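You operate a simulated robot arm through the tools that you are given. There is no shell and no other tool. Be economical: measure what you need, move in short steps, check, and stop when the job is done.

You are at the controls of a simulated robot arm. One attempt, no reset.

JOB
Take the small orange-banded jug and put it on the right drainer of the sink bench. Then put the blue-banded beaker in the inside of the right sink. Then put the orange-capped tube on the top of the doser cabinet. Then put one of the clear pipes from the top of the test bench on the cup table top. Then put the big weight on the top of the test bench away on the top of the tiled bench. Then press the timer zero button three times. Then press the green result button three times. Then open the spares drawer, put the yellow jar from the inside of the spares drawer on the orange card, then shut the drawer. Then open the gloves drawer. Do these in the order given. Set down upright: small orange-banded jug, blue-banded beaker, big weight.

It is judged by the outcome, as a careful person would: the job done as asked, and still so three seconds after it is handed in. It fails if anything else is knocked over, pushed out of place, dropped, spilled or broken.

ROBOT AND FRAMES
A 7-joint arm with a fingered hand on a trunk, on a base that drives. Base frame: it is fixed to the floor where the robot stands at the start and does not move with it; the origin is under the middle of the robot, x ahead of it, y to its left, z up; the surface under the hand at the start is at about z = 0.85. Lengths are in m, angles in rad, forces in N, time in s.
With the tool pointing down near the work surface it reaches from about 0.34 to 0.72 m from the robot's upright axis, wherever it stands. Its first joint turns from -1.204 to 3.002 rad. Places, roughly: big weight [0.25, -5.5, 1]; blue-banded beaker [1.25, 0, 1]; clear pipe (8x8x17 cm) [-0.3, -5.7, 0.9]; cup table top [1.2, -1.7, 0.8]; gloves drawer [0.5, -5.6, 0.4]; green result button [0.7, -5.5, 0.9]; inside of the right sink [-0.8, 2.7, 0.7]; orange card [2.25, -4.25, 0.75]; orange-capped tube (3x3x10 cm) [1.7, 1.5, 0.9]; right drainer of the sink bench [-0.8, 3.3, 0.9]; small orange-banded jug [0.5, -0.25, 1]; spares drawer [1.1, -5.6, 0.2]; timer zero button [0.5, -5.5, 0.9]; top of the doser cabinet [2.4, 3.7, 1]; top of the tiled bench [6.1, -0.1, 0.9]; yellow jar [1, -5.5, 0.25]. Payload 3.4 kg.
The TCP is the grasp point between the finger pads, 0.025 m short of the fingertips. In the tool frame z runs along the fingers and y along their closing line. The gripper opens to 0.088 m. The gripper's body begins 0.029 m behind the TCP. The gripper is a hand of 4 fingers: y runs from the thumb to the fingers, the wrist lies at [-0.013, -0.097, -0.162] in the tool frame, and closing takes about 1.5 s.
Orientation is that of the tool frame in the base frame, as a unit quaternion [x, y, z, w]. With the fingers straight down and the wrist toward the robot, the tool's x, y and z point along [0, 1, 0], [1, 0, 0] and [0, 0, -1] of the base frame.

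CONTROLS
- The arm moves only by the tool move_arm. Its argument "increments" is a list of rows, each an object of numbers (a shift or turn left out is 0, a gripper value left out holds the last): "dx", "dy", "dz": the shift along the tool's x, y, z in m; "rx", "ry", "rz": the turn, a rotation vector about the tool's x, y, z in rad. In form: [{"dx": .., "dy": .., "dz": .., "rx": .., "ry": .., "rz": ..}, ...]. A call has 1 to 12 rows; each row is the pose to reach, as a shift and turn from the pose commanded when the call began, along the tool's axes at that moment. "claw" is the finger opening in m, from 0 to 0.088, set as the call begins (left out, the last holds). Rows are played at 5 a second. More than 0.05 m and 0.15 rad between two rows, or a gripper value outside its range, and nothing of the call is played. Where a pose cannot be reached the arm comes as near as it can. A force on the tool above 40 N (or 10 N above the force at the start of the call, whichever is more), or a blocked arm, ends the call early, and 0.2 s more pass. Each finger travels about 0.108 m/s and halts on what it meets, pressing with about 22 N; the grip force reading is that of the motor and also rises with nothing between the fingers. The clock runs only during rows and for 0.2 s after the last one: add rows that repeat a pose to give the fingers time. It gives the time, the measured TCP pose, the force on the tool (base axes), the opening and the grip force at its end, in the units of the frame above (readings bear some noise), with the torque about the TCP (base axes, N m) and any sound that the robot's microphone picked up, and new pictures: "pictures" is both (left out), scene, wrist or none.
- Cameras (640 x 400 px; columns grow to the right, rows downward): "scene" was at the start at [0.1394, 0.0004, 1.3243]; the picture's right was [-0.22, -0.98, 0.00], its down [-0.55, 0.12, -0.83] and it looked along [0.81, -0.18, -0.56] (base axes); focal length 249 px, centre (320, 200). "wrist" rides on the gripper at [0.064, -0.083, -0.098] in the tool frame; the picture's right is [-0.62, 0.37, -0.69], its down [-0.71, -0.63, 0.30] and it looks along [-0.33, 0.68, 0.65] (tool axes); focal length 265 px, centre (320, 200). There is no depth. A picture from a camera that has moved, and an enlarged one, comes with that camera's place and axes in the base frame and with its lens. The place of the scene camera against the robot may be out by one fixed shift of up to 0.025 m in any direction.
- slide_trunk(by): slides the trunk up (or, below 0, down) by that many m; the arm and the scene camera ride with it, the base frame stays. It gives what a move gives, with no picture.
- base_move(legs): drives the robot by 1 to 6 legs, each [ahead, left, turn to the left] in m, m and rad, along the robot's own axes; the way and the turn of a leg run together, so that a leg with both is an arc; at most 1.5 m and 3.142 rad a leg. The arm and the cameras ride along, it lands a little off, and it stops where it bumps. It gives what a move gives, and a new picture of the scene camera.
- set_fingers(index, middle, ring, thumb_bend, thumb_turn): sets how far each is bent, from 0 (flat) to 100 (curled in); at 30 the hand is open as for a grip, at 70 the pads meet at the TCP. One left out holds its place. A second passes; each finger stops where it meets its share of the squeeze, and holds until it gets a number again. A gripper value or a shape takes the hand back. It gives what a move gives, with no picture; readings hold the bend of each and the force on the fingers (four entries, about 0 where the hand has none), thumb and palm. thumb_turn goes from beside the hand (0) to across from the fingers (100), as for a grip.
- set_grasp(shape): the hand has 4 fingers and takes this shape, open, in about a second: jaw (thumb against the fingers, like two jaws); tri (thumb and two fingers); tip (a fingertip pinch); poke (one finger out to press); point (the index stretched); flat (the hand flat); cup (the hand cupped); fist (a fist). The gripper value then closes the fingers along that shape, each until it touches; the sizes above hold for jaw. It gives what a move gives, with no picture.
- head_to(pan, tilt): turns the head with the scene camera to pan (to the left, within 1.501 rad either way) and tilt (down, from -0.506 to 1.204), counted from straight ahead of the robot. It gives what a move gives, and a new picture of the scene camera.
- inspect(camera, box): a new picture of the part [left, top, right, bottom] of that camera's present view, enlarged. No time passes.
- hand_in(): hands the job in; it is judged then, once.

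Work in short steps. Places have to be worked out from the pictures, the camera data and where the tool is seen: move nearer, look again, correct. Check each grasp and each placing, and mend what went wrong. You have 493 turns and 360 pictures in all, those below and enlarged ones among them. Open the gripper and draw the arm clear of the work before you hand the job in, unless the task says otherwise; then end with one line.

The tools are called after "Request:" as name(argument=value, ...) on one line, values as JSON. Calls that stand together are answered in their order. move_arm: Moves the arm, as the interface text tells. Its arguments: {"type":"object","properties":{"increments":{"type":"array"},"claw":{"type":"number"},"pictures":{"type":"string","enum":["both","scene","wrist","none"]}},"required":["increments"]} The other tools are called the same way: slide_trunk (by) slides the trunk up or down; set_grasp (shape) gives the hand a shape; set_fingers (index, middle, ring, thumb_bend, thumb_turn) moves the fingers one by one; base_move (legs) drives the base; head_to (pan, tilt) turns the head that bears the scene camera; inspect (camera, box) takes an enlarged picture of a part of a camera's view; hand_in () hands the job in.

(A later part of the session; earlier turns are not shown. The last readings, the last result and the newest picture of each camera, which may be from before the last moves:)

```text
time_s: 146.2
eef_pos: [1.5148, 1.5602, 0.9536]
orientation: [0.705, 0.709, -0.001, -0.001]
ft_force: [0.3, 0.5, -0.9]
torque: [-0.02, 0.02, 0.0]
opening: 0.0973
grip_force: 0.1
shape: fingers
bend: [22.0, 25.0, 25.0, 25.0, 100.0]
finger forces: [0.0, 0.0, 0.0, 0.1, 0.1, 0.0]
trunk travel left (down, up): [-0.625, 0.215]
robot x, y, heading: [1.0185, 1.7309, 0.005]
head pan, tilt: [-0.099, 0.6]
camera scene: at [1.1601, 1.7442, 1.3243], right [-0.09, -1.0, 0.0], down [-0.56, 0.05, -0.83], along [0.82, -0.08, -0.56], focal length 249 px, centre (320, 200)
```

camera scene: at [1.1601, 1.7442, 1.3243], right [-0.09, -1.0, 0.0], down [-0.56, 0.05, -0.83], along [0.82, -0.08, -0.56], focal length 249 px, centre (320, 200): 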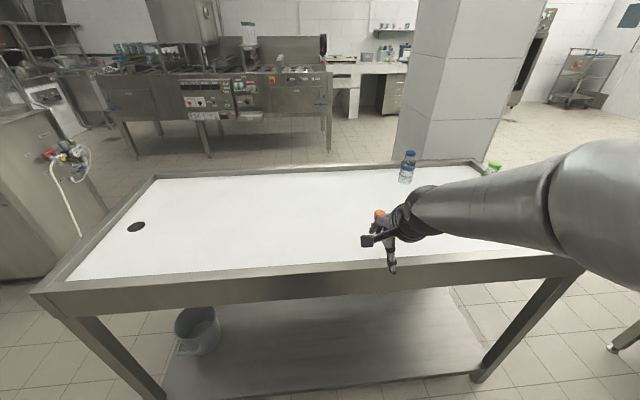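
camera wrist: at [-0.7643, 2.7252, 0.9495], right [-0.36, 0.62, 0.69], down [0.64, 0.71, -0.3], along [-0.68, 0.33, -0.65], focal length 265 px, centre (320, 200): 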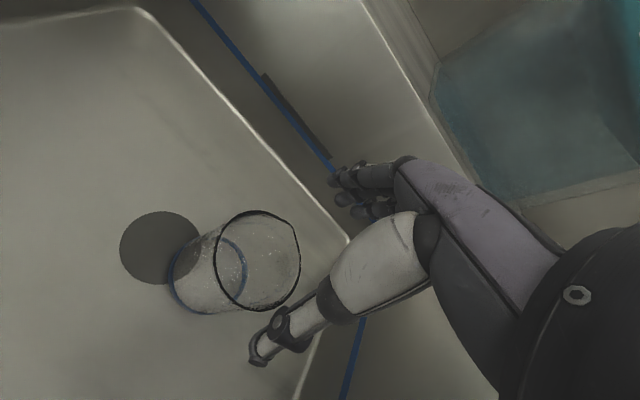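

The hand stopped just short of the tube at a low height. I take the wrist view while trying to raise a little and back.

Request:
move_arm(increments=[{"dz": -0.02, "dy": 0.0}, {"dz": -0.04, "dy": 0.0}])

```text
time_s: 146.8
eef_pos: [1.5144, 1.5602, 0.9922]
orientation: [0.705, 0.709, -0.001, -0.003]
ft_force: [-0.7, 1.1, 0.4]
torque: [-0.05, 0.02, 0.0]
opening: 0.0973
grip_force: 0.1
shape: fingers
bend: [22.0, 25.0, 25.0, 25.0, 100.0]
finger forces: [0.0, 0.0, 0.1, 0.0, 0.0, 0.1]
out of reach, approached as far as the arm can: row 1
trunk travel left (down, up): [-0.625, 0.215]
robot x, y, heading: [1.0171, 1.7327, 0.007]
head pan, tilt: [-0.099, 0.6]
camera scene: at [1.1598, 1.7425, 1.3245], right [-0.13, -0.99, 0.0], down [-0.56, 0.07, -0.83], along [0.82, -0.11, -0.56], focal length 249 px, centre (320, 200)
camera wrist: at [1.4311, 1.6256, 1.0923], right [0.38, -0.62, 0.69], down [-0.63, -0.72, -0.3], along [0.68, -0.32, -0.66], focal length 265 px, centre (320, 200)
```

scene: 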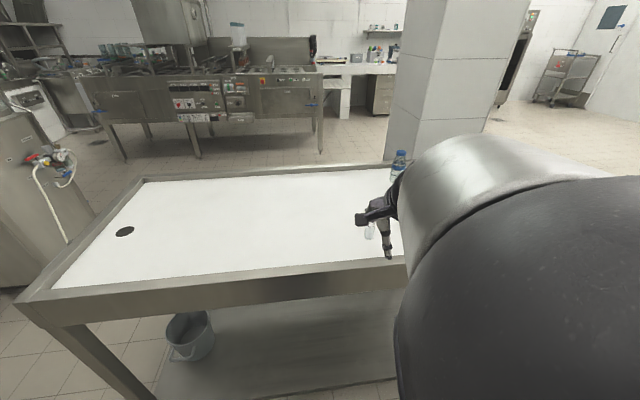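
wrist: 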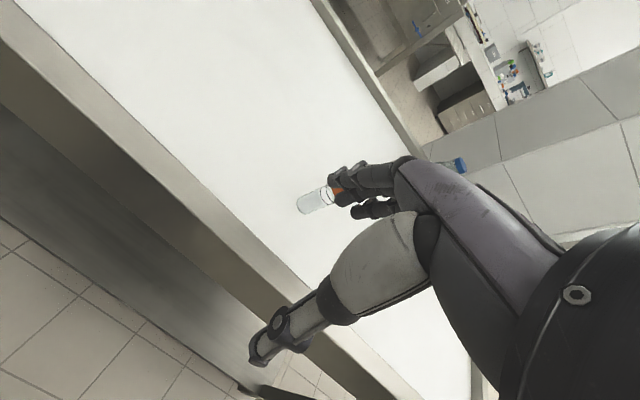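

Tube stands right beyond the fingers, near (1.64, 1.53). I rise further and look from above.

Request:
move_arm(increments=[{"dz": -0.04}, {"dz": -0.08}, {"dz": -0.1}], pictures="wrist")

Request:
inspect(camera="wrist", box=[200, 140, 400, 290])

```text
time_s: 147.6
eef_pos: [1.5228, 1.5566, 1.0844]
orientation: [0.705, 0.709, -0.003, -0.013]
ft_force: [0.2, -0.2, -0.2]
torque: [0.01, 0.01, 0.0]
opening: 0.0977
grip_force: 0.0
shape: fingers
bend: [22.0, 25.0, 25.0, 25.0, 100.0]
finger forces: [0.0, 0.1, 0.0, 0.0, 0.0, 0.0]
out of reach, approached as far as the arm can: row 2, 3
trunk travel left (down, up): [-0.625, 0.215]
robot x, y, heading: [1.0165, 1.7313, 0.002]
head pan, tilt: [-0.099, 0.6]
camera wrist: at [1.4416, 1.6203, 1.1868], right [0.39, -0.63, 0.68], down [-0.63, -0.71, -0.3], along [0.67, -0.31, -0.67], focal length 265 px, centre (320, 200)
```

wrist: 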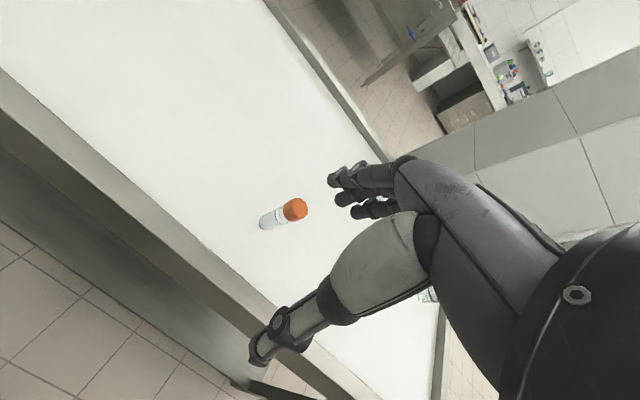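

```text
2.67 times, centred on (300, 215) of wrist
camera zoom: at [1.4416, 1.6203, 1.1868], right [0.39, -0.63, 0.68], down [-0.63, -0.71, -0.3], along [0.67, -0.31, -0.67], focal length 708 px, centre (373, 160)
```

zoom: 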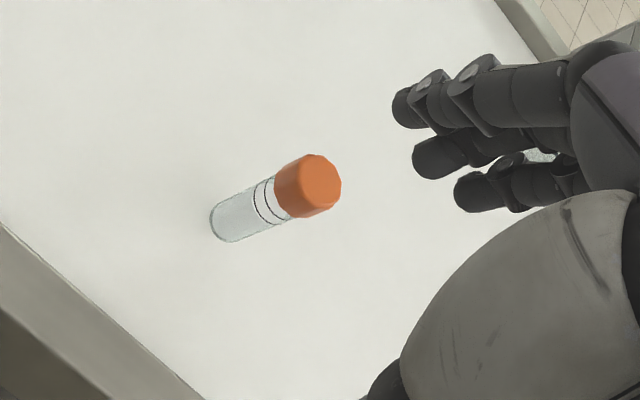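

Tube is at about (1.67, 1.517), base z≈0.82, top≈0.92. I move the base 10 cm nearer, level the tool and set the jaw.

Request:
base_move(legs=[[0.1, 0, 0]])

Request:
set_grasp(shape="jaw")

Request:
move_arm(increments=[{"rx": -0.0226, "ry": -0.0142, "rz": 0.003}, {"rx": -0.0226, "ry": -0.0142, "rz": 0.003}], pictures="wrist")

```text
time_s: 148.8
eef_pos: [1.6242, 1.5579, 1.0856]
orientation: [0.705, 0.709, -0.004, -0.011]
ft_force: [0.1, -0.5, 0.2]
torque: [0.01, 0.01, -0.01]
opening: 0.0973
grip_force: 0.1
shape: fingers
bend: [22.0, 25.0, 25.0, 25.0, 100.0]
finger forces: [0.0, 0.1, 0.0, 0.1, 0.0, 0.1]
trunk travel left (down, up): [-0.625, 0.215]
robot x, y, heading: [1.1186, 1.7324, 0.011]
head pan, tilt: [-0.099, 0.6]
camera scene: at [1.2574, 1.7369, 1.3172], right [-0.19, -0.98, 0.0], down [-0.62, 0.12, -0.78], along [0.76, -0.15, -0.63], focal length 249 px, centre (320, 200)
```

scene: 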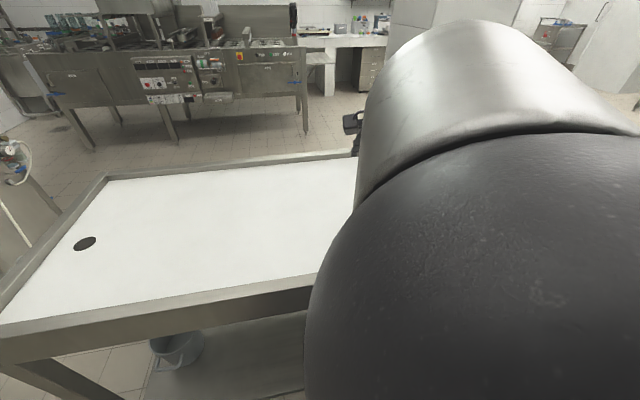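

```text
time_s: 149.7
eef_pos: [1.6236, 1.5574, 1.0819]
orientation: [0.705, 0.709, -0.004, -0.014]
ft_force: [-0.7, -0.6, 0.5]
torque: [-0.03, 0.03, 0.02]
opening: 0.0879
grip_force: 0.1
shape: jaw
bend: [30.0, 30.0, 30.0, 30.0, 98.0]
finger forces: [0.1, 0.0, 0.0, 0.0, 0.0, 0.1]
trunk travel left (down, up): [-0.625, 0.215]
robot x, y, heading: [1.1198, 1.7356, 0.006]
head pan, tilt: [-0.099, 0.6]
```

```text
time_s: 150.3
eef_pos: [1.6251, 1.5581, 1.0766]
orientation: [0.706, 0.708, -0.005, -0.006]
ft_force: [-0.1, 0.4, -0.1]
torque: [0.04, 0.01, 0.03]
opening: 0.0882
grip_force: 0.0
shape: jaw
bend: [30.0, 30.0, 30.0, 30.0, 98.0]
finger forces: [0.0, 0.0, 0.0, 0.0, 0.1, 0.0]
trunk travel left (down, up): [-0.625, 0.215]
robot x, y, heading: [1.1174, 1.7356, 0.007]
head pan, tilt: [-0.099, 0.6]
camera wrist: at [1.5429, 1.6228, 1.178], right [0.38, -0.62, 0.69], down [-0.63, -0.72, -0.3], along [0.67, -0.32, -0.66], focal length 265 px, centre (320, 200)
```

wrist: 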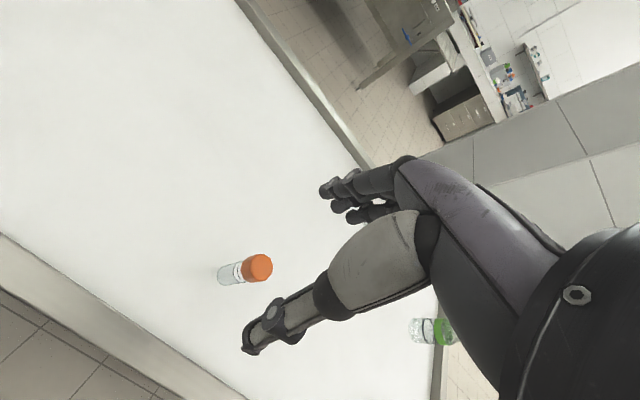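

Cap confirmed at (1.667, 1.517). Move above it and lower to just over the cap.

Request:
move_arm(increments=[{"dx": -0.02, "dy": 0.02}, {"dx": -0.041, "dy": 0.043}, {"dx": -0.041, "dy": 0.043, "dz": 0.04}, {"dx": -0.041, "dy": 0.043, "dz": 0.08}, {"dx": -0.041, "dy": 0.043, "dz": 0.11}], pictures="wrist")

```text
time_s: 151.5
eef_pos: [1.6672, 1.5142, 0.9736]
orientation: [0.706, 0.709, 0.0, 0.002]
ft_force: [-0.2, -0.2, -0.9]
torque: [-0.02, 0.0, 0.01]
opening: 0.0882
grip_force: 0.0
shape: jaw
bend: [30.0, 30.0, 30.0, 30.0, 98.0]
finger forces: [0.0, 0.0, 0.0, 0.0, 0.1, 0.0]
trunk travel left (down, up): [-0.625, 0.215]
robot x, y, heading: [1.1225, 1.7316, 0.009]
head pan, tilt: [-0.099, 0.6]
camera wrist: at [1.583, 1.5801, 1.0738], right [0.37, -0.62, 0.7], down [-0.63, -0.72, -0.3], along [0.69, -0.32, -0.65], focal length 265 px, centre (320, 200)
```

wrist: 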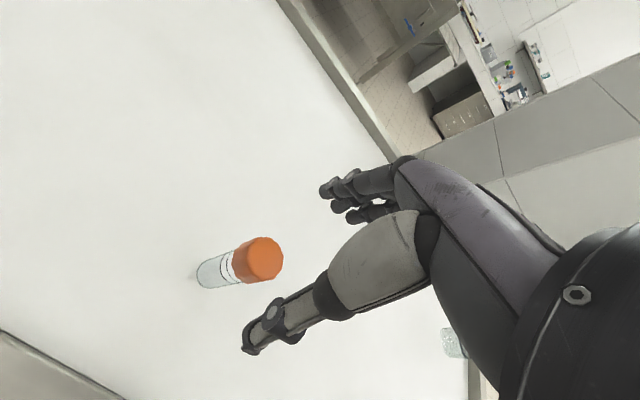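

Request:
move_arm(increments=[{"dx": 0.004, "dz": 0.03}, {"dx": 0.004, "dz": 0.06}, {"dx": 0.004, "dz": 0.076}], pictures="wrist")

```text
time_s: 152.3
eef_pos: [1.6669, 1.52, 0.9007]
orientation: [0.706, 0.708, -0.001, 0.002]
ft_force: [-0.5, 0.0, 0.0]
torque: [0.01, 0.0, -0.01]
opening: 0.0882
grip_force: 0.0
shape: jaw
bend: [30.0, 30.0, 30.0, 30.0, 98.0]
finger forces: [0.1, 0.0, 0.0, 0.0, 0.1, 0.1]
trunk travel left (down, up): [-0.625, 0.215]
robot x, y, heading: [1.1185, 1.733, 0.01]
head pan, tilt: [-0.099, 0.6]
camera wrist: at [1.5825, 1.5851, 0.9983], right [0.37, -0.62, 0.7], down [-0.63, -0.72, -0.3], along [0.69, -0.32, -0.65], focal length 265 px, centre (320, 200)
```

wrist: 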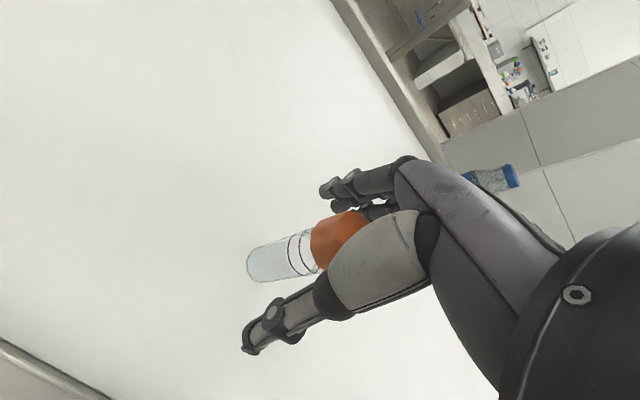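

The tube is between thumb and fingers. Close and lift.

Request:
move_arm(increments=[{"dz": 0.0}, {"dz": 0.0}, {"dz": 0.0}, {"dz": 0.0}, {"dz": 0.0}, {"dz": 0.0}, {"dz": 0.0}, {"dz": 0.0}], claw=0.0, pictures="none")

Request:
move_arm(increments=[{"dz": -0.02}, {"dz": -0.05}, {"dz": -0.09}, {"dz": -0.12}], pictures="wrist")

```text
time_s: 154.1
eef_pos: [1.6653, 1.5193, 0.8995]
orientation: [0.706, 0.708, 0.0, 0.002]
ft_force: [0.5, -0.2, 0.3]
torque: [0.01, -0.01, 0.01]
opening: 0.0176
grip_force: 21.6
shape: jaw
bend: [73.0, 57.0, 67.0, 75.0, 100.0]
finger forces: [10.2, 7.6, 0.0, 0.0, 18.3, 0.1]
trunk travel left (down, up): [-0.625, 0.215]
robot x, y, heading: [1.1213, 1.7292, 0.007]
head pan, tilt: [-0.099, 0.6]
```

```text
time_s: 155.1
eef_pos: [1.6672, 1.5217, 1.0187]
orientation: [0.707, 0.708, 0.001, 0.001]
ft_force: [1.1, 0.4, -0.3]
torque: [-0.01, -0.01, -0.01]
opening: 0.0174
grip_force: 22.3
shape: jaw
bend: [73.0, 57.0, 67.0, 76.0, 100.0]
finger forces: [10.3, 7.8, 0.0, 0.0, 18.3, 0.0]
trunk travel left (down, up): [-0.625, 0.215]
robot x, y, heading: [1.1228, 1.7346, 0.005]
head pan, tilt: [-0.099, 0.6]
camera wrist: at [1.5824, 1.5874, 1.1174], right [0.37, -0.62, 0.69], down [-0.63, -0.72, -0.3], along [0.69, -0.32, -0.65], focal length 265 px, centre (320, 200)
```

wrist: 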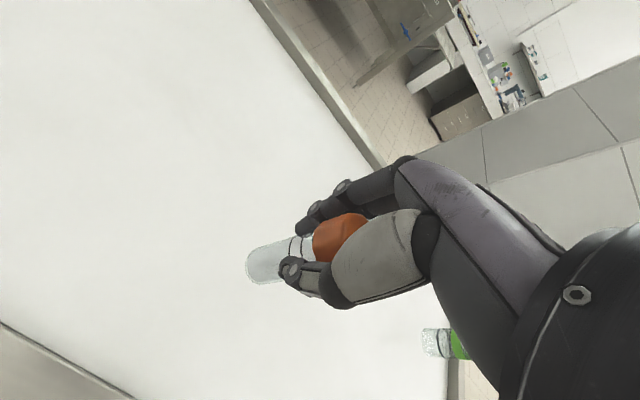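

Tube is held. I raise it, back away from the table and look toward the doser cabinet on the left.

Request:
move_arm(increments=[{"dz": -0.04}, {"dz": -0.08}, {"dz": -0.12, "dy": -0.02}, {"dz": -0.15, "dy": -0.05}], pictures="none")

Request:
base_move(legs=[[-0.35, 0.0, 0], [0, 0.9, 0]])

Request:
head_to(pan=0.6, tilt=0.4)

```text
time_s: 156.1
eef_pos: [1.6151, 1.5194, 1.1643]
orientation: [0.706, 0.709, 0.0, -0.007]
ft_force: [-0.1, 0.1, -0.8]
torque: [0.02, 0.0, 0.01]
opening: 0.0173
grip_force: 21.8
shape: jaw
bend: [73.0, 57.0, 67.0, 76.0, 100.0]
finger forces: [9.4, 8.1, 0.3, 0.0, 15.4, 0.0]
trunk travel left (down, up): [-0.625, 0.215]
robot x, y, heading: [1.1195, 1.732, 0.009]
head pan, tilt: [-0.099, 0.6]
```

```text
time_s: 162.6
eef_pos: [1.2516, 2.4169, 1.1701]
orientation: [0.702, 0.713, 0.0, 0.001]
ft_force: [-1.2, -0.5, -1.0]
torque: [-0.01, 0.04, -0.01]
opening: 0.0173
grip_force: 22.7
shape: jaw
bend: [73.0, 57.0, 67.0, 76.0, 100.0]
finger forces: [9.4, 8.1, 0.3, 0.0, 15.4, 0.0]
trunk travel left (down, up): [-0.625, 0.215]
robot x, y, heading: [0.7486, 2.62, 0.021]
head pan, tilt: [-0.099, 0.6]
camera scene: at [0.8973, 2.6417, 1.3478], right [0.0, -1.0, 0.0], down [-0.34, 0.0, -0.94], along [0.94, 0.0, -0.34], focal length 249 px, centre (320, 200)
```

scene: 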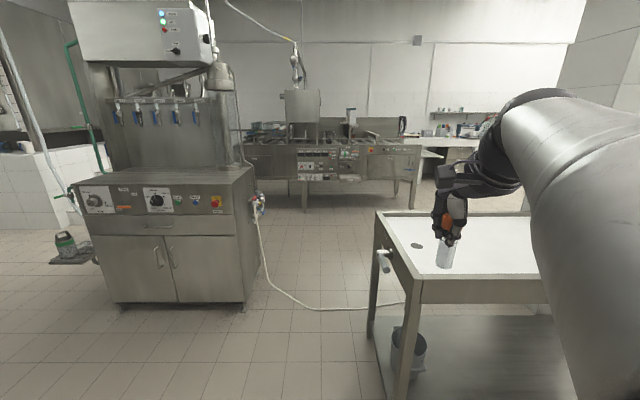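

```text
time_s: 163.7
eef_pos: [1.251, 2.4165, 1.1695]
orientation: [0.701, 0.714, 0.0, 0.001]
ft_force: [0.6, -0.6, -0.7]
torque: [0.02, 0.02, 0.01]
opening: 0.0171
grip_force: 22.0
shape: jaw
bend: [73.0, 57.0, 67.0, 76.0, 100.0]
finger forces: [9.4, 8.0, 0.3, 0.0, 15.4, 0.0]
trunk travel left (down, up): [-0.625, 0.215]
robot x, y, heading: [0.7527, 2.6194, 0.02]
head pan, tilt: [0.6, 0.4]
camera scene: at [0.8792, 2.6956, 1.3425], right [0.58, -0.81, 0.0], down [-0.32, -0.23, -0.92], along [0.75, 0.54, -0.39], focal length 249 px, centre (320, 200)
```

scene: 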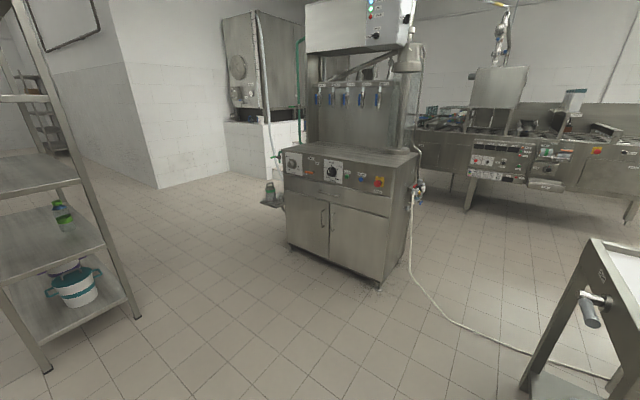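

Doser cabinet front is at x≈2.33, y 3.2–4.06, top near z 0.93. I drive left and up to it, stopping short to look.

Request:
base_move(legs=[[0, 1.1, 0], [0.85, 0, 0]])

Request:
head_to(pan=-0.1, tilt=0.4)

```text
time_s: 173.6
eef_pos: [2.0716, 3.6008, 1.1704]
orientation: [0.692, 0.722, 0.0, 0.002]
ft_force: [-0.2, 0.6, -0.3]
torque: [0.0, -0.05, -0.01]
opening: 0.0172
grip_force: 22.6
shape: jaw
bend: [73.0, 57.0, 67.0, 76.0, 100.0]
finger forces: [9.5, 8.1, 0.4, 0.0, 15.4, 0.1]
trunk travel left (down, up): [-0.625, 0.215]
robot x, y, heading: [1.5653, 3.793, 0.044]
head pan, tilt: [0.6, 0.4]
camera scene: at [1.6937, 3.8702, 1.3424], right [0.6, -0.8, 0.0], down [-0.31, -0.23, -0.92], along [0.73, 0.56, -0.39], focal length 249 px, centre (320, 200)
```

scene: 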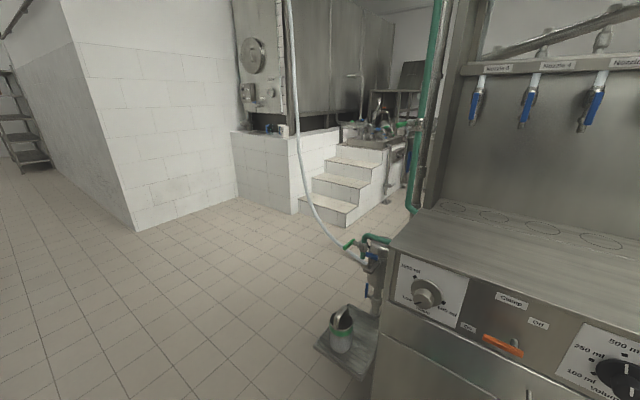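

```text
time_s: 174.7
eef_pos: [2.0709, 3.6005, 1.1695]
orientation: [0.693, 0.721, 0.001, 0.001]
ft_force: [-0.1, 0.2, -1.3]
torque: [0.0, -0.01, 0.03]
opening: 0.0173
grip_force: 22.0
shape: jaw
bend: [73.0, 57.0, 67.0, 76.0, 100.0]
finger forces: [9.5, 8.1, 0.4, 0.0, 15.3, 0.0]
trunk travel left (down, up): [-0.625, 0.215]
robot x, y, heading: [1.5664, 3.7924, 0.048]
head pan, tilt: [-0.099, 0.4]
camera scene: at [1.7126, 3.8173, 1.3477], right [0.03, -1.0, 0.0], down [-0.34, -0.01, -0.94], along [0.94, 0.03, -0.34], focal length 249 px, centre (320, 200)
```

scene: 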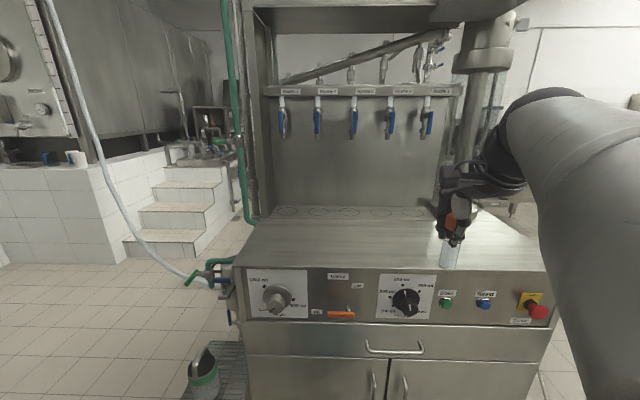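

Cabinet top is free between x 2.28 and 2.65. I move the base 0.22 nearer and reach over it.

Request:
base_move(legs=[[0.22, 0, -0.045]])

Request:
move_arm(increments=[{"dy": 0.04}, {"dy": 0.08}, {"dy": 0.12}, {"dy": 0.14, "dz": 0.04}, {"dy": 0.14, "dz": 0.08}])

```text
time_s: 176.4
eef_pos: [2.2834, 3.5834, 1.1681]
orientation: [0.708, 0.706, 0.0, 0.001]
ft_force: [0.3, 0.7, -0.3]
torque: [0.01, 0.01, 0.01]
opening: 0.0172
grip_force: 21.6
shape: jaw
bend: [73.0, 57.0, 67.0, 76.0, 100.0]
finger forces: [9.5, 8.1, 0.4, 0.0, 15.4, 0.1]
trunk travel left (down, up): [-0.625, 0.215]
robot x, y, heading: [1.7888, 3.799, -0.001]
head pan, tilt: [-0.099, 0.4]
camera scene: at [1.9347, 3.8153, 1.3479], right [-0.02, -1.0, 0.0], down [-0.33, 0.01, -0.94], along [0.94, -0.02, -0.33], focal length 249 px, centre (320, 200)
```

scene: 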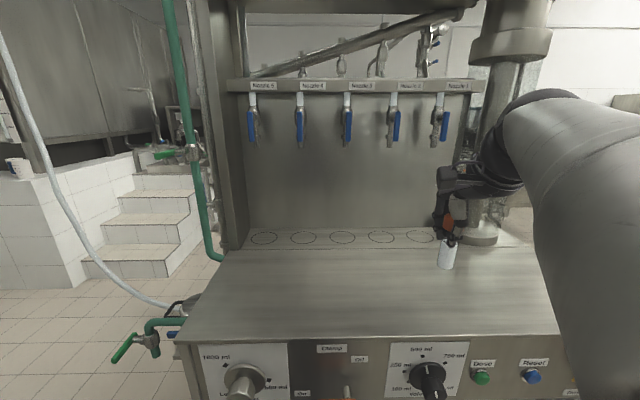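

```text
time_s: 177.6
eef_pos: [2.4229, 3.5804, 1.0883]
orientation: [0.709, 0.705, 0.0, 0.001]
ft_force: [0.1, 0.0, -0.9]
torque: [0.0, -0.02, 0.0]
opening: 0.0169
grip_force: 22.3
shape: jaw
bend: [73.0, 57.0, 66.0, 76.0, 100.0]
finger forces: [9.5, 8.2, 0.5, 0.0, 15.3, 0.0]
trunk travel left (down, up): [-0.625, 0.215]
robot x, y, heading: [1.7873, 3.7956, 0.003]
head pan, tilt: [-0.099, 0.4]
camera scene: at [1.9331, 3.8077, 1.3424], right [-0.1, -1.0, 0.0], down [-0.39, 0.04, -0.92], along [0.92, -0.09, -0.39], focal length 249 px, centre (320, 200)
camera wrist: at [2.3406, 3.6463, 1.1873], right [0.36, -0.62, 0.69], down [-0.63, -0.71, -0.31], along [0.68, -0.33, -0.65], focal length 265 px, centre (320, 200)
```

scene: 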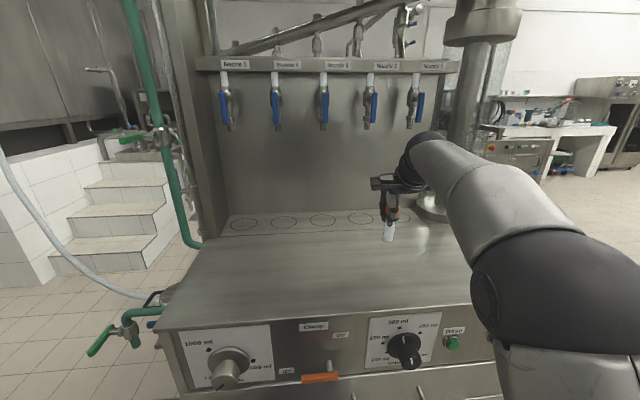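
wrist: 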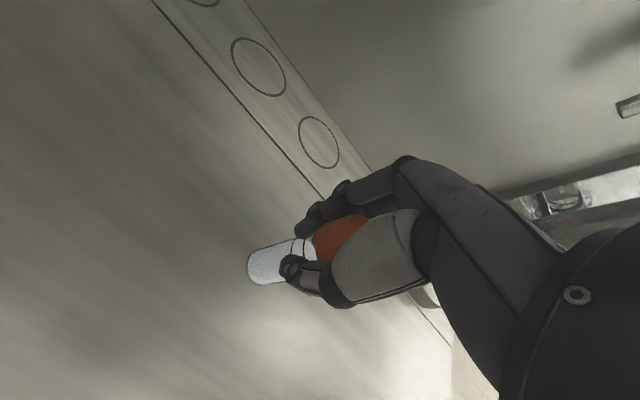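

Request:
move_arm(increments=[{"dz": 0.02}, {"dz": 0.04}, {"dz": 0.046}, {"dz": 0.052}])

```text
time_s: 178.6
eef_pos: [2.4243, 3.5822, 1.0371]
orientation: [0.708, 0.706, 0.0, 0.001]
ft_force: [-0.3, -0.1, -1.3]
torque: [-0.03, 0.03, 0.02]
opening: 0.0171
grip_force: 21.9
shape: jaw
bend: [73.0, 57.0, 71.0, 76.0, 100.0]
finger forces: [9.4, 7.4, 1.7, 0.1, 15.7, 0.0]
trunk travel left (down, up): [-0.625, 0.215]
robot x, y, heading: [1.7864, 3.7987, -0.002]
head pan, tilt: [-0.099, 0.4]
camera scene: at [1.933, 3.8081, 1.3424], right [-0.1, -1.0, 0.0], down [-0.39, 0.04, -0.92], along [0.92, -0.09, -0.39], focal length 249 px, centre (320, 200)
camera wrist: at [2.3414, 3.6477, 1.1362], right [0.36, -0.62, 0.69], down [-0.63, -0.71, -0.3], along [0.68, -0.33, -0.65], focal length 265 px, centre (320, 200)
```

scene: 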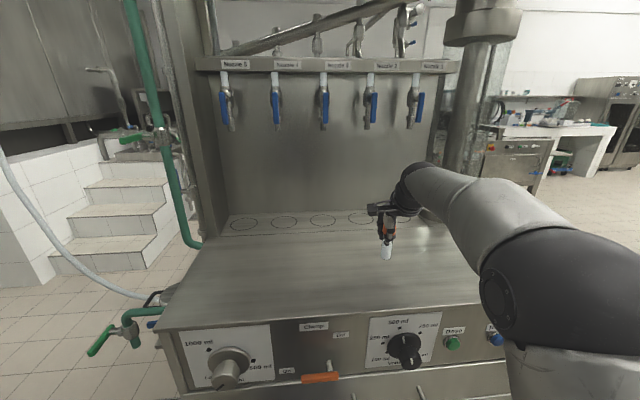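
wrist: 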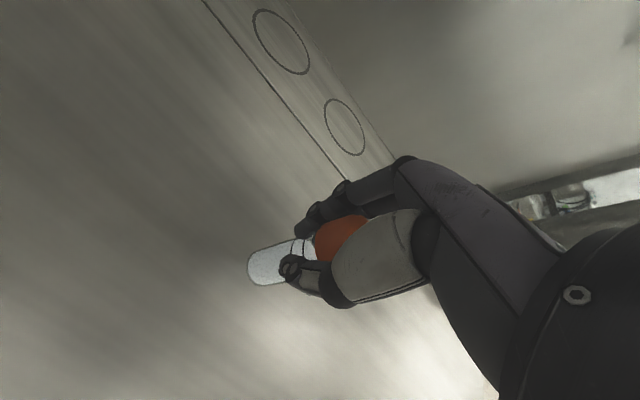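

Request:
move_arm(increments=[{"dz": 0.006}, {"dz": 0.012}, {"dz": 0.018}], pictures="none")

Request:
inspect(camera="scene", box=[330, 180, 450, 290])

```text
time_s: 179.4
eef_pos: [2.4235, 3.5841, 1.0207]
orientation: [0.709, 0.706, 0.001, 0.003]
ft_force: [0.3, -0.6, 1.7]
torque: [-0.02, -0.05, 0.0]
opening: 0.0173
grip_force: 21.5
shape: jaw
bend: [73.0, 57.0, 71.0, 76.0, 100.0]
finger forces: [9.6, 7.5, 1.7, 0.0, 16.2, 0.0]
trunk travel left (down, up): [-0.625, 0.215]
robot x, y, heading: [1.7912, 3.7942, -0.006]
head pan, tilt: [-0.099, 0.4]
```

```text
3.64 times, centred on (390, 235) of scene
camera zoom: at [1.9321, 3.8085, 1.3426], right [-0.1, -1.0, 0.0], down [-0.39, 0.04, -0.92], along [0.92, -0.09, -0.39], focal length 904 px, centre (66, 73)
```

zoom: 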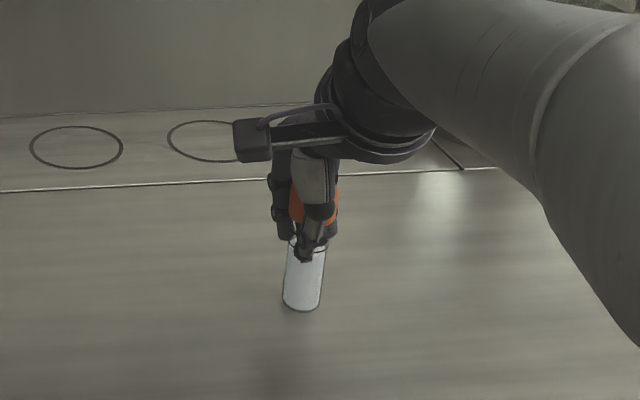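

Request:
move_arm(increments=[{"dz": 0.004}, {"dz": 0.006}], pictures="none")

```text
time_s: 180.0
eef_pos: [2.4208, 3.5825, 1.019]
orientation: [0.709, 0.705, 0.003, 0.005]
ft_force: [1.3, 0.7, 15.1]
torque: [-0.05, -0.12, 0.02]
opening: 0.0183
grip_force: 22.7
shape: jaw
bend: [73.0, 57.0, 71.0, 76.0, 100.0]
finger forces: [11.1, 9.3, 2.3, 0.0, 17.3, 0.1]
trunk travel left (down, up): [-0.625, 0.215]
robot x, y, heading: [1.7858, 3.798, -0.001]
head pan, tilt: [-0.099, 0.4]
```

Contact. I ease up 5 mm and open.

Request:
move_arm(increments=[{"dz": -0.005}, {"dz": -0.006}], pictures="none")

Request:
move_arm(increments=[{"dz": 0}, {"dz": 0}, {"dz": 0}, {"dz": 0}, {"dz": 0}], claw=0.088, pictures="wrist")

```text
time_s: 180.6
eef_pos: [2.4219, 3.5819, 1.019]
orientation: [0.708, 0.706, 0.0, 0.001]
ft_force: [-0.2, 0.7, 7.9]
torque: [-0.02, -0.05, 0.04]
opening: 0.0181
grip_force: 22.4
shape: jaw
bend: [73.0, 57.0, 71.0, 76.0, 100.0]
finger forces: [10.3, 8.1, 2.0, 0.1, 17.0, 0.0]
trunk travel left (down, up): [-0.625, 0.215]
robot x, y, heading: [1.7904, 3.8027, 0.002]
head pan, tilt: [-0.099, 0.4]
```

```text
time_s: 181.8
eef_pos: [2.4227, 3.5826, 1.02]
orientation: [0.709, 0.705, -0.001, 0.001]
ft_force: [0.8, 0.3, -0.1]
torque: [0.0, -0.03, -0.01]
opening: 0.0879
grip_force: 0.0
shape: jaw
bend: [30.0, 30.0, 30.0, 30.0, 98.0]
finger forces: [0.0, 0.0, 0.0, 0.0, 0.0, 0.0]
trunk travel left (down, up): [-0.625, 0.215]
robot x, y, heading: [1.7884, 3.7983, 0.003]
head pan, tilt: [-0.099, 0.4]
camera wrist: at [2.3402, 3.6485, 1.1184], right [0.36, -0.62, 0.69], down [-0.63, -0.71, -0.3], along [0.68, -0.33, -0.65], focal length 265 px, centre (320, 200)
```

wrist: 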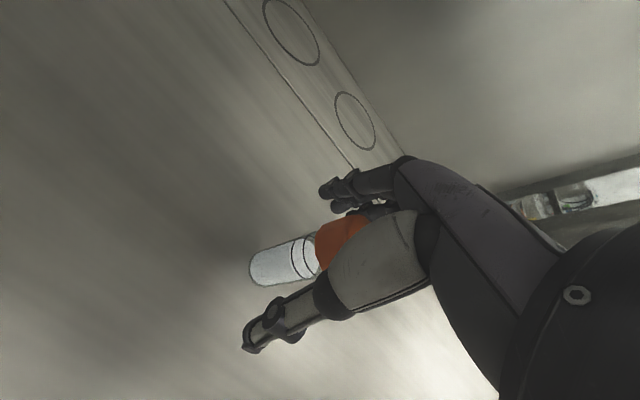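

Tube stands free. I lift straight up and check.

Request:
move_arm(increments=[{"dz": -0.03}, {"dz": -0.07}, {"dz": -0.11}, {"dz": -0.13}])

```text
time_s: 182.8
eef_pos: [2.4204, 3.5817, 1.1533]
orientation: [0.709, 0.706, 0.0, 0.002]
ft_force: [-0.8, 0.6, 0.1]
torque: [0.03, -0.01, 0.01]
opening: 0.088
grip_force: 0.1
shape: jaw
bend: [30.0, 30.0, 30.0, 30.0, 98.0]
finger forces: [0.0, 0.1, 0.1, 0.0, 0.0, 0.0]
trunk travel left (down, up): [-0.625, 0.215]
robot x, y, heading: [1.7894, 3.7934, -0.0]
head pan, tilt: [-0.099, 0.4]
camera scene: at [1.9332, 3.8082, 1.3424], right [-0.1, -1.0, 0.0], down [-0.39, 0.04, -0.92], along [0.92, -0.09, -0.39], focal length 249 px, centre (320, 200)
camera wrist: at [2.3374, 3.6471, 1.2525], right [0.36, -0.62, 0.69], down [-0.63, -0.71, -0.3], along [0.68, -0.33, -0.65], focal length 265 px, centre (320, 200)
```

scene: 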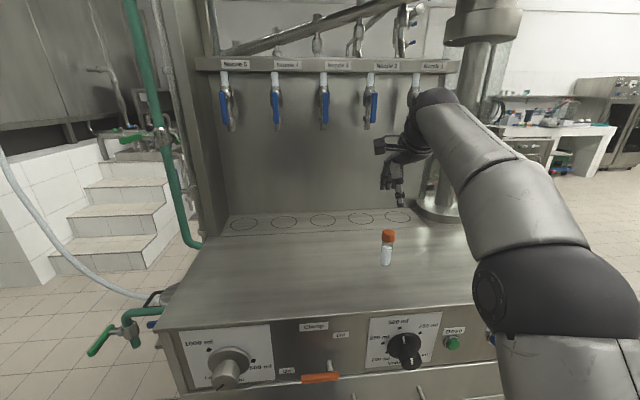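
wrist: 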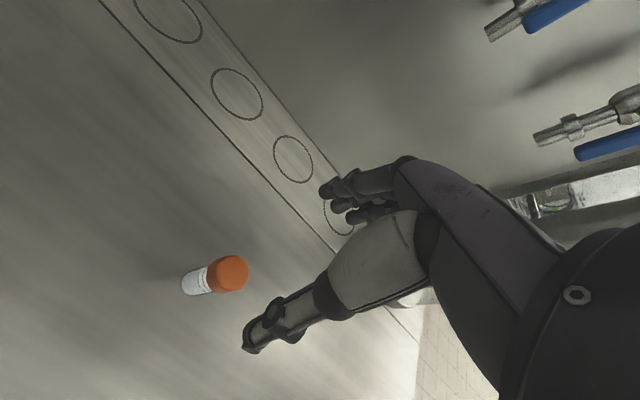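

Tube stands upright on the doser cabinet. I retract and drive back south, facing -y, toward the cup table and test bench.

Request:
move_arm(increments=[{"dy": -0.04}, {"dy": -0.08}, {"dy": -0.12}], pictures="none")

Request:
base_move(legs=[[-0.6, 0, 0], [0, 0, -1.571], [0, -1.2, 0], [1.5, 0, 0], [1.4, 0, 0]])

Request:
head_to(pan=0.0, tilt=0.25)

```text
time_s: 183.6
eef_pos: [2.3015, 3.5898, 1.1513]
orientation: [0.708, 0.706, -0.001, 0.005]
ft_force: [-0.6, 1.2, 0.7]
torque: [0.0, 0.01, -0.01]
opening: 0.0877
grip_force: 0.1
shape: jaw
bend: [30.0, 30.0, 30.0, 30.0, 98.0]
finger forces: [0.1, 0.0, 0.0, 0.1, 0.0, 0.1]
trunk travel left (down, up): [-0.625, 0.215]
robot x, y, heading: [1.7845, 3.798, -0.001]
head pan, tilt: [-0.099, 0.4]
```

```text
time_s: 210.5
eef_pos: [-0.3874, 0.388, 1.1503]
orientation: [1.0, -0.018, -0.001, 0.001]
ft_force: [0.6, 0.3, -1.1]
torque: [0.0, -0.02, -0.01]
opening: 0.0875
grip_force: 0.0
shape: jaw
bend: [30.0, 30.0, 30.0, 30.0, 98.0]
finger forces: [0.0, 0.1, 0.0, 0.1, 0.0, 0.0]
trunk travel left (down, up): [-0.625, 0.215]
robot x, y, heading: [-0.1595, 0.901, -1.604]
head pan, tilt: [-0.099, 0.4]
camera scene: at [-0.1681, 0.776, 1.3424], right [-0.99, 0.13, 0.0], down [0.05, 0.39, -0.92], along [-0.12, -0.91, -0.39], focal length 249 px, centre (320, 200)
```

scene: 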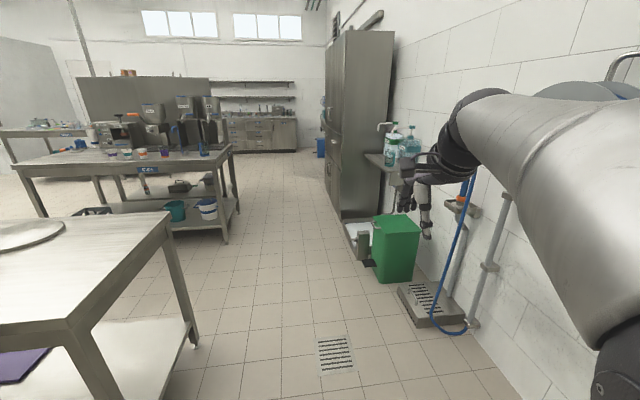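

```text
time_s: 211.2
eef_pos: [-0.3865, 0.3877, 1.1501]
orientation: [1.0, -0.019, -0.001, 0.001]
ft_force: [0.8, 0.0, -0.1]
torque: [0.0, 0.01, 0.01]
opening: 0.0876
grip_force: 0.0
shape: jaw
bend: [30.0, 30.0, 30.0, 30.0, 98.0]
finger forces: [0.0, 0.1, 0.0, 0.1, 0.0, 0.0]
trunk travel left (down, up): [-0.625, 0.215]
robot x, y, heading: [-0.162, 0.8955, -1.599]
head pan, tilt: [0.0, 0.25]
camera scene: at [-0.159, 0.7747, 1.3564], right [-1.0, 0.03, 0.0], down [0.01, 0.25, -0.97], along [-0.03, -0.97, -0.25], focal length 249 px, centre (320, 200)
```

scene: 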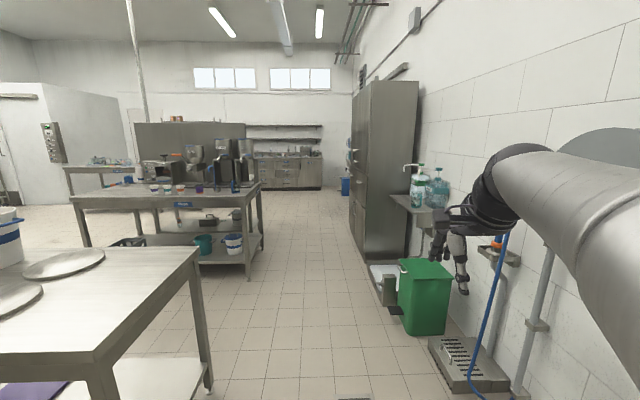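

The lane at x≈-0.15 is clear between the cup table and the bin/cabinet. I drive on south toward the test bench.

Request:
base_move(legs=[[0, 0.05, 0.03], [1.5, 0, 0], [1.5, 0, 0], [1.3, 0, 0]])

Request:
head_to(pan=0.15, tilt=0.35)

```text
time_s: 232.0
eef_pos: [-0.2219, -3.8532, 1.1502]
orientation: [1.0, 0.012, 0.0, 0.001]
ft_force: [0.3, 0.3, 0.6]
torque: [0.01, -0.01, 0.0]
opening: 0.0878
grip_force: 0.1
shape: jaw
bend: [30.0, 30.0, 30.0, 30.0, 98.0]
finger forces: [0.1, 0.1, 0.1, 0.0, 0.0, 0.0]
trunk travel left (down, up): [-0.625, 0.215]
robot x, y, heading: [-0.0228, -3.3293, -1.535]
head pan, tilt: [0.0, 0.25]
camera scene: at [-0.0171, -3.4545, 1.3564], right [-1.0, -0.03, 0.0], down [-0.01, 0.25, -0.97], along [0.03, -0.97, -0.25], focal length 249 px, centre (320, 200)
```

scene: 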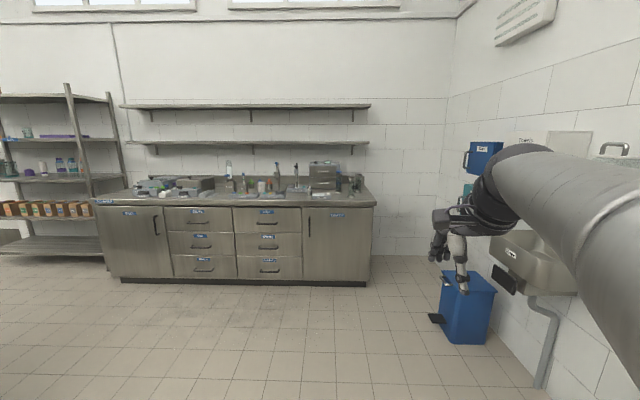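

```text
time_s: 232.7
eef_pos: [-0.2223, -3.8535, 1.1498]
orientation: [1.0, 0.012, -0.001, 0.001]
ft_force: [0.1, 0.3, -0.6]
torque: [-0.01, -0.01, -0.01]
opening: 0.0877
grip_force: 0.0
shape: jaw
bend: [30.0, 30.0, 30.0, 30.0, 98.0]
finger forces: [0.0, 0.1, 0.0, 0.0, 0.0, 0.0]
trunk travel left (down, up): [-0.625, 0.215]
robot x, y, heading: [-0.0235, -3.3291, -1.542]
head pan, tilt: [0.15, 0.351]
camera scene: at [-0.0033, -3.4525, 1.347], right [-0.98, -0.18, 0.0], down [-0.06, 0.34, -0.94], along [0.17, -0.92, -0.34], focal length 249 px, centre (320, 200)
```

scene: 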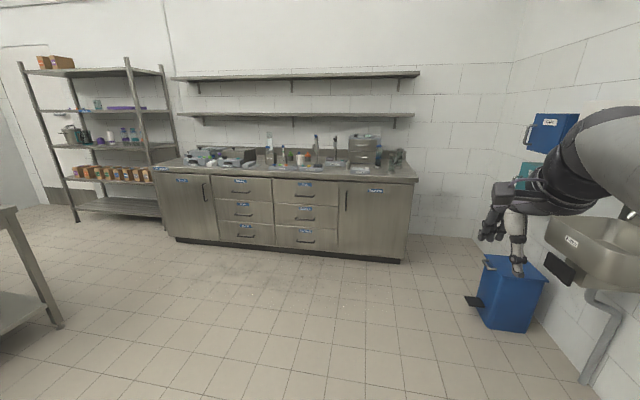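

I zoom into the test bench top and the drawers.

Request:
inspect(camera="scene", box=[150, 120, 290, 200])

Request:
inspect(camera="scene", box=[260, 120, 420, 250])

```text
4.57 times, centred on (220, 160) of scene
camera zoom: at [-0.0033, -3.4525, 1.347], right [-0.98, -0.18, 0.0], down [-0.06, 0.34, -0.94], along [0.17, -0.92, -0.34], focal length 1136 px, centre (777, 383)
```

zoom: 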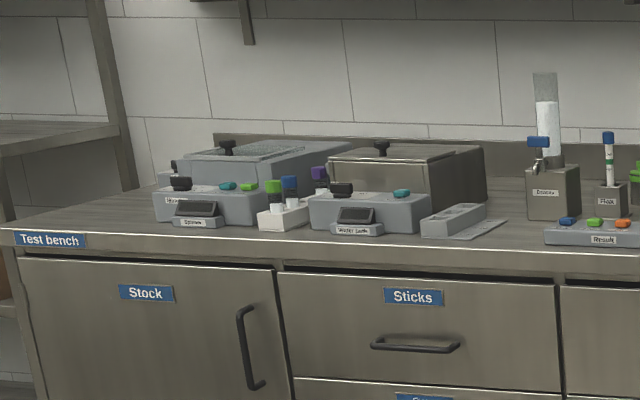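

```text
3.08 times, centred on (340, 185) of scene
camera zoom: at [-0.0033, -3.4525, 1.347], right [-0.98, -0.18, 0.0], down [-0.06, 0.34, -0.94], along [0.17, -0.92, -0.34], focal length 765 px, centre (258, 246)
```

zoom: 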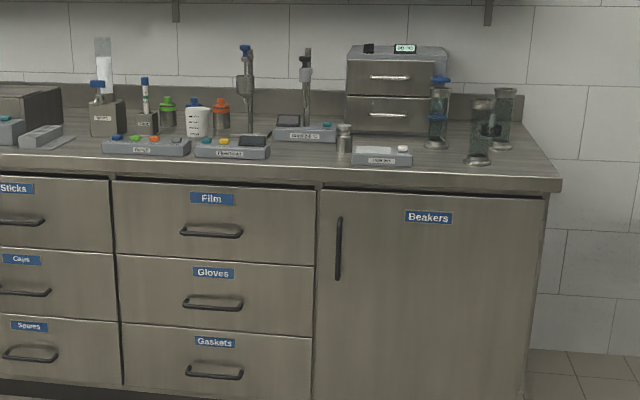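

Clear pipes stand at the right end of the test bench around x -0.2…-0.35. I drive up to look closely.

Request:
base_move(legs=[[0, 0, -0.03], [1.42, 0, 0]])

Request:
head_to(pan=-0.2, tilt=0.5)

```text
time_s: 240.0
eef_pos: [-0.2588, -5.2361, 1.1506]
orientation: [1.0, -0.011, -0.001, 0.0]
ft_force: [0.5, -0.4, 0.5]
torque: [-0.01, -0.01, -0.04]
opening: 0.0872
grip_force: 0.1
shape: jaw
bend: [30.0, 30.0, 30.0, 30.0, 98.0]
finger forces: [0.0, 0.0, 0.0, 0.0, 0.0, 0.0]
trunk travel left (down, up): [-0.625, 0.215]
robot x, y, heading: [-0.0383, -4.7271, -1.588]
head pan, tilt: [0.15, 0.351]
camera scene: at [-0.0222, -4.846, 1.347], right [-0.99, -0.13, 0.0], down [-0.05, 0.34, -0.94], along [0.12, -0.93, -0.34], focal length 249 px, centre (320, 200)
```

scene: 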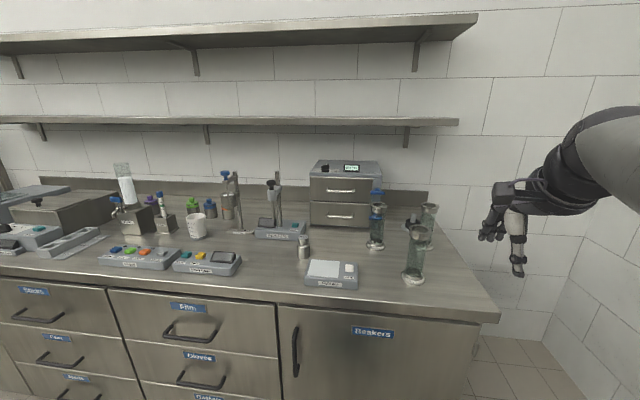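

```text
time_s: 240.8
eef_pos: [-0.258, -5.2368, 1.1495]
orientation: [1.0, -0.011, -0.001, 0.001]
ft_force: [-0.2, -0.3, 0.4]
torque: [0.04, -0.03, 0.01]
opening: 0.0877
grip_force: 0.1
shape: jaw
bend: [30.0, 30.0, 30.0, 30.0, 98.0]
finger forces: [0.1, 0.1, 0.0, 0.0, 0.1, 0.1]
trunk travel left (down, up): [-0.625, 0.215]
robot x, y, heading: [-0.0375, -4.7219, -1.59]
head pan, tilt: [-0.201, 0.499]
camera scene: at [-0.0541, -4.8424, 1.3334], right [-0.98, 0.22, 0.0], down [0.1, 0.47, -0.88], along [-0.19, -0.86, -0.48], focal length 249 px, centre (320, 200)
```

scene: 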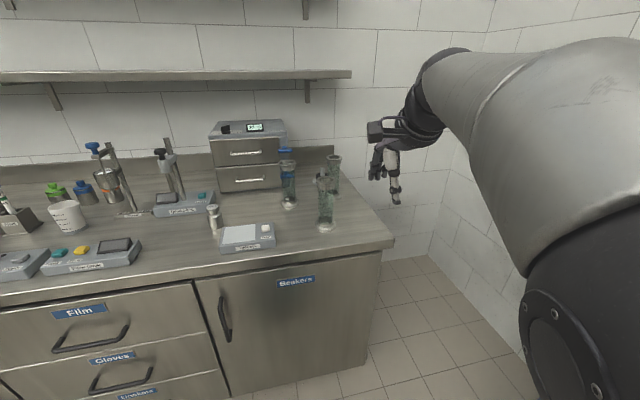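

Request:
inspect(camera="scene", box=[250, 130, 370, 250])

Request:
inspect(camera="scene", box=[0, 130, 290, 280])

```text
3.33 times, centred on (310, 190) of scene
camera zoom: at [-0.0541, -4.8424, 1.3334], right [-0.98, 0.22, 0.0], down [0.1, 0.47, -0.88], along [-0.19, -0.86, -0.48], focal length 829 px, centre (353, 233)
```

zoom: 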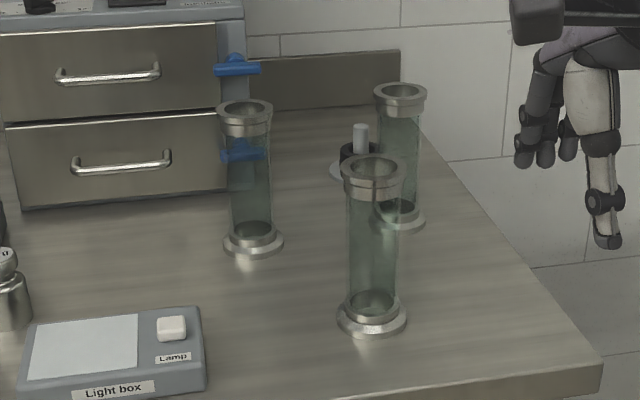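

```text
2.21 times, centred on (145, 205) of scene
camera zoom: at [-0.0541, -4.8424, 1.3334], right [-0.98, 0.22, 0.0], down [0.1, 0.47, -0.88], along [-0.19, -0.86, -0.48], focal length 549 px, centre (706, 189)
```

zoom: 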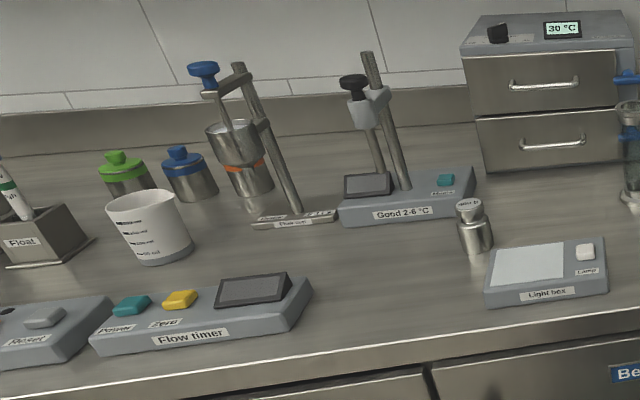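

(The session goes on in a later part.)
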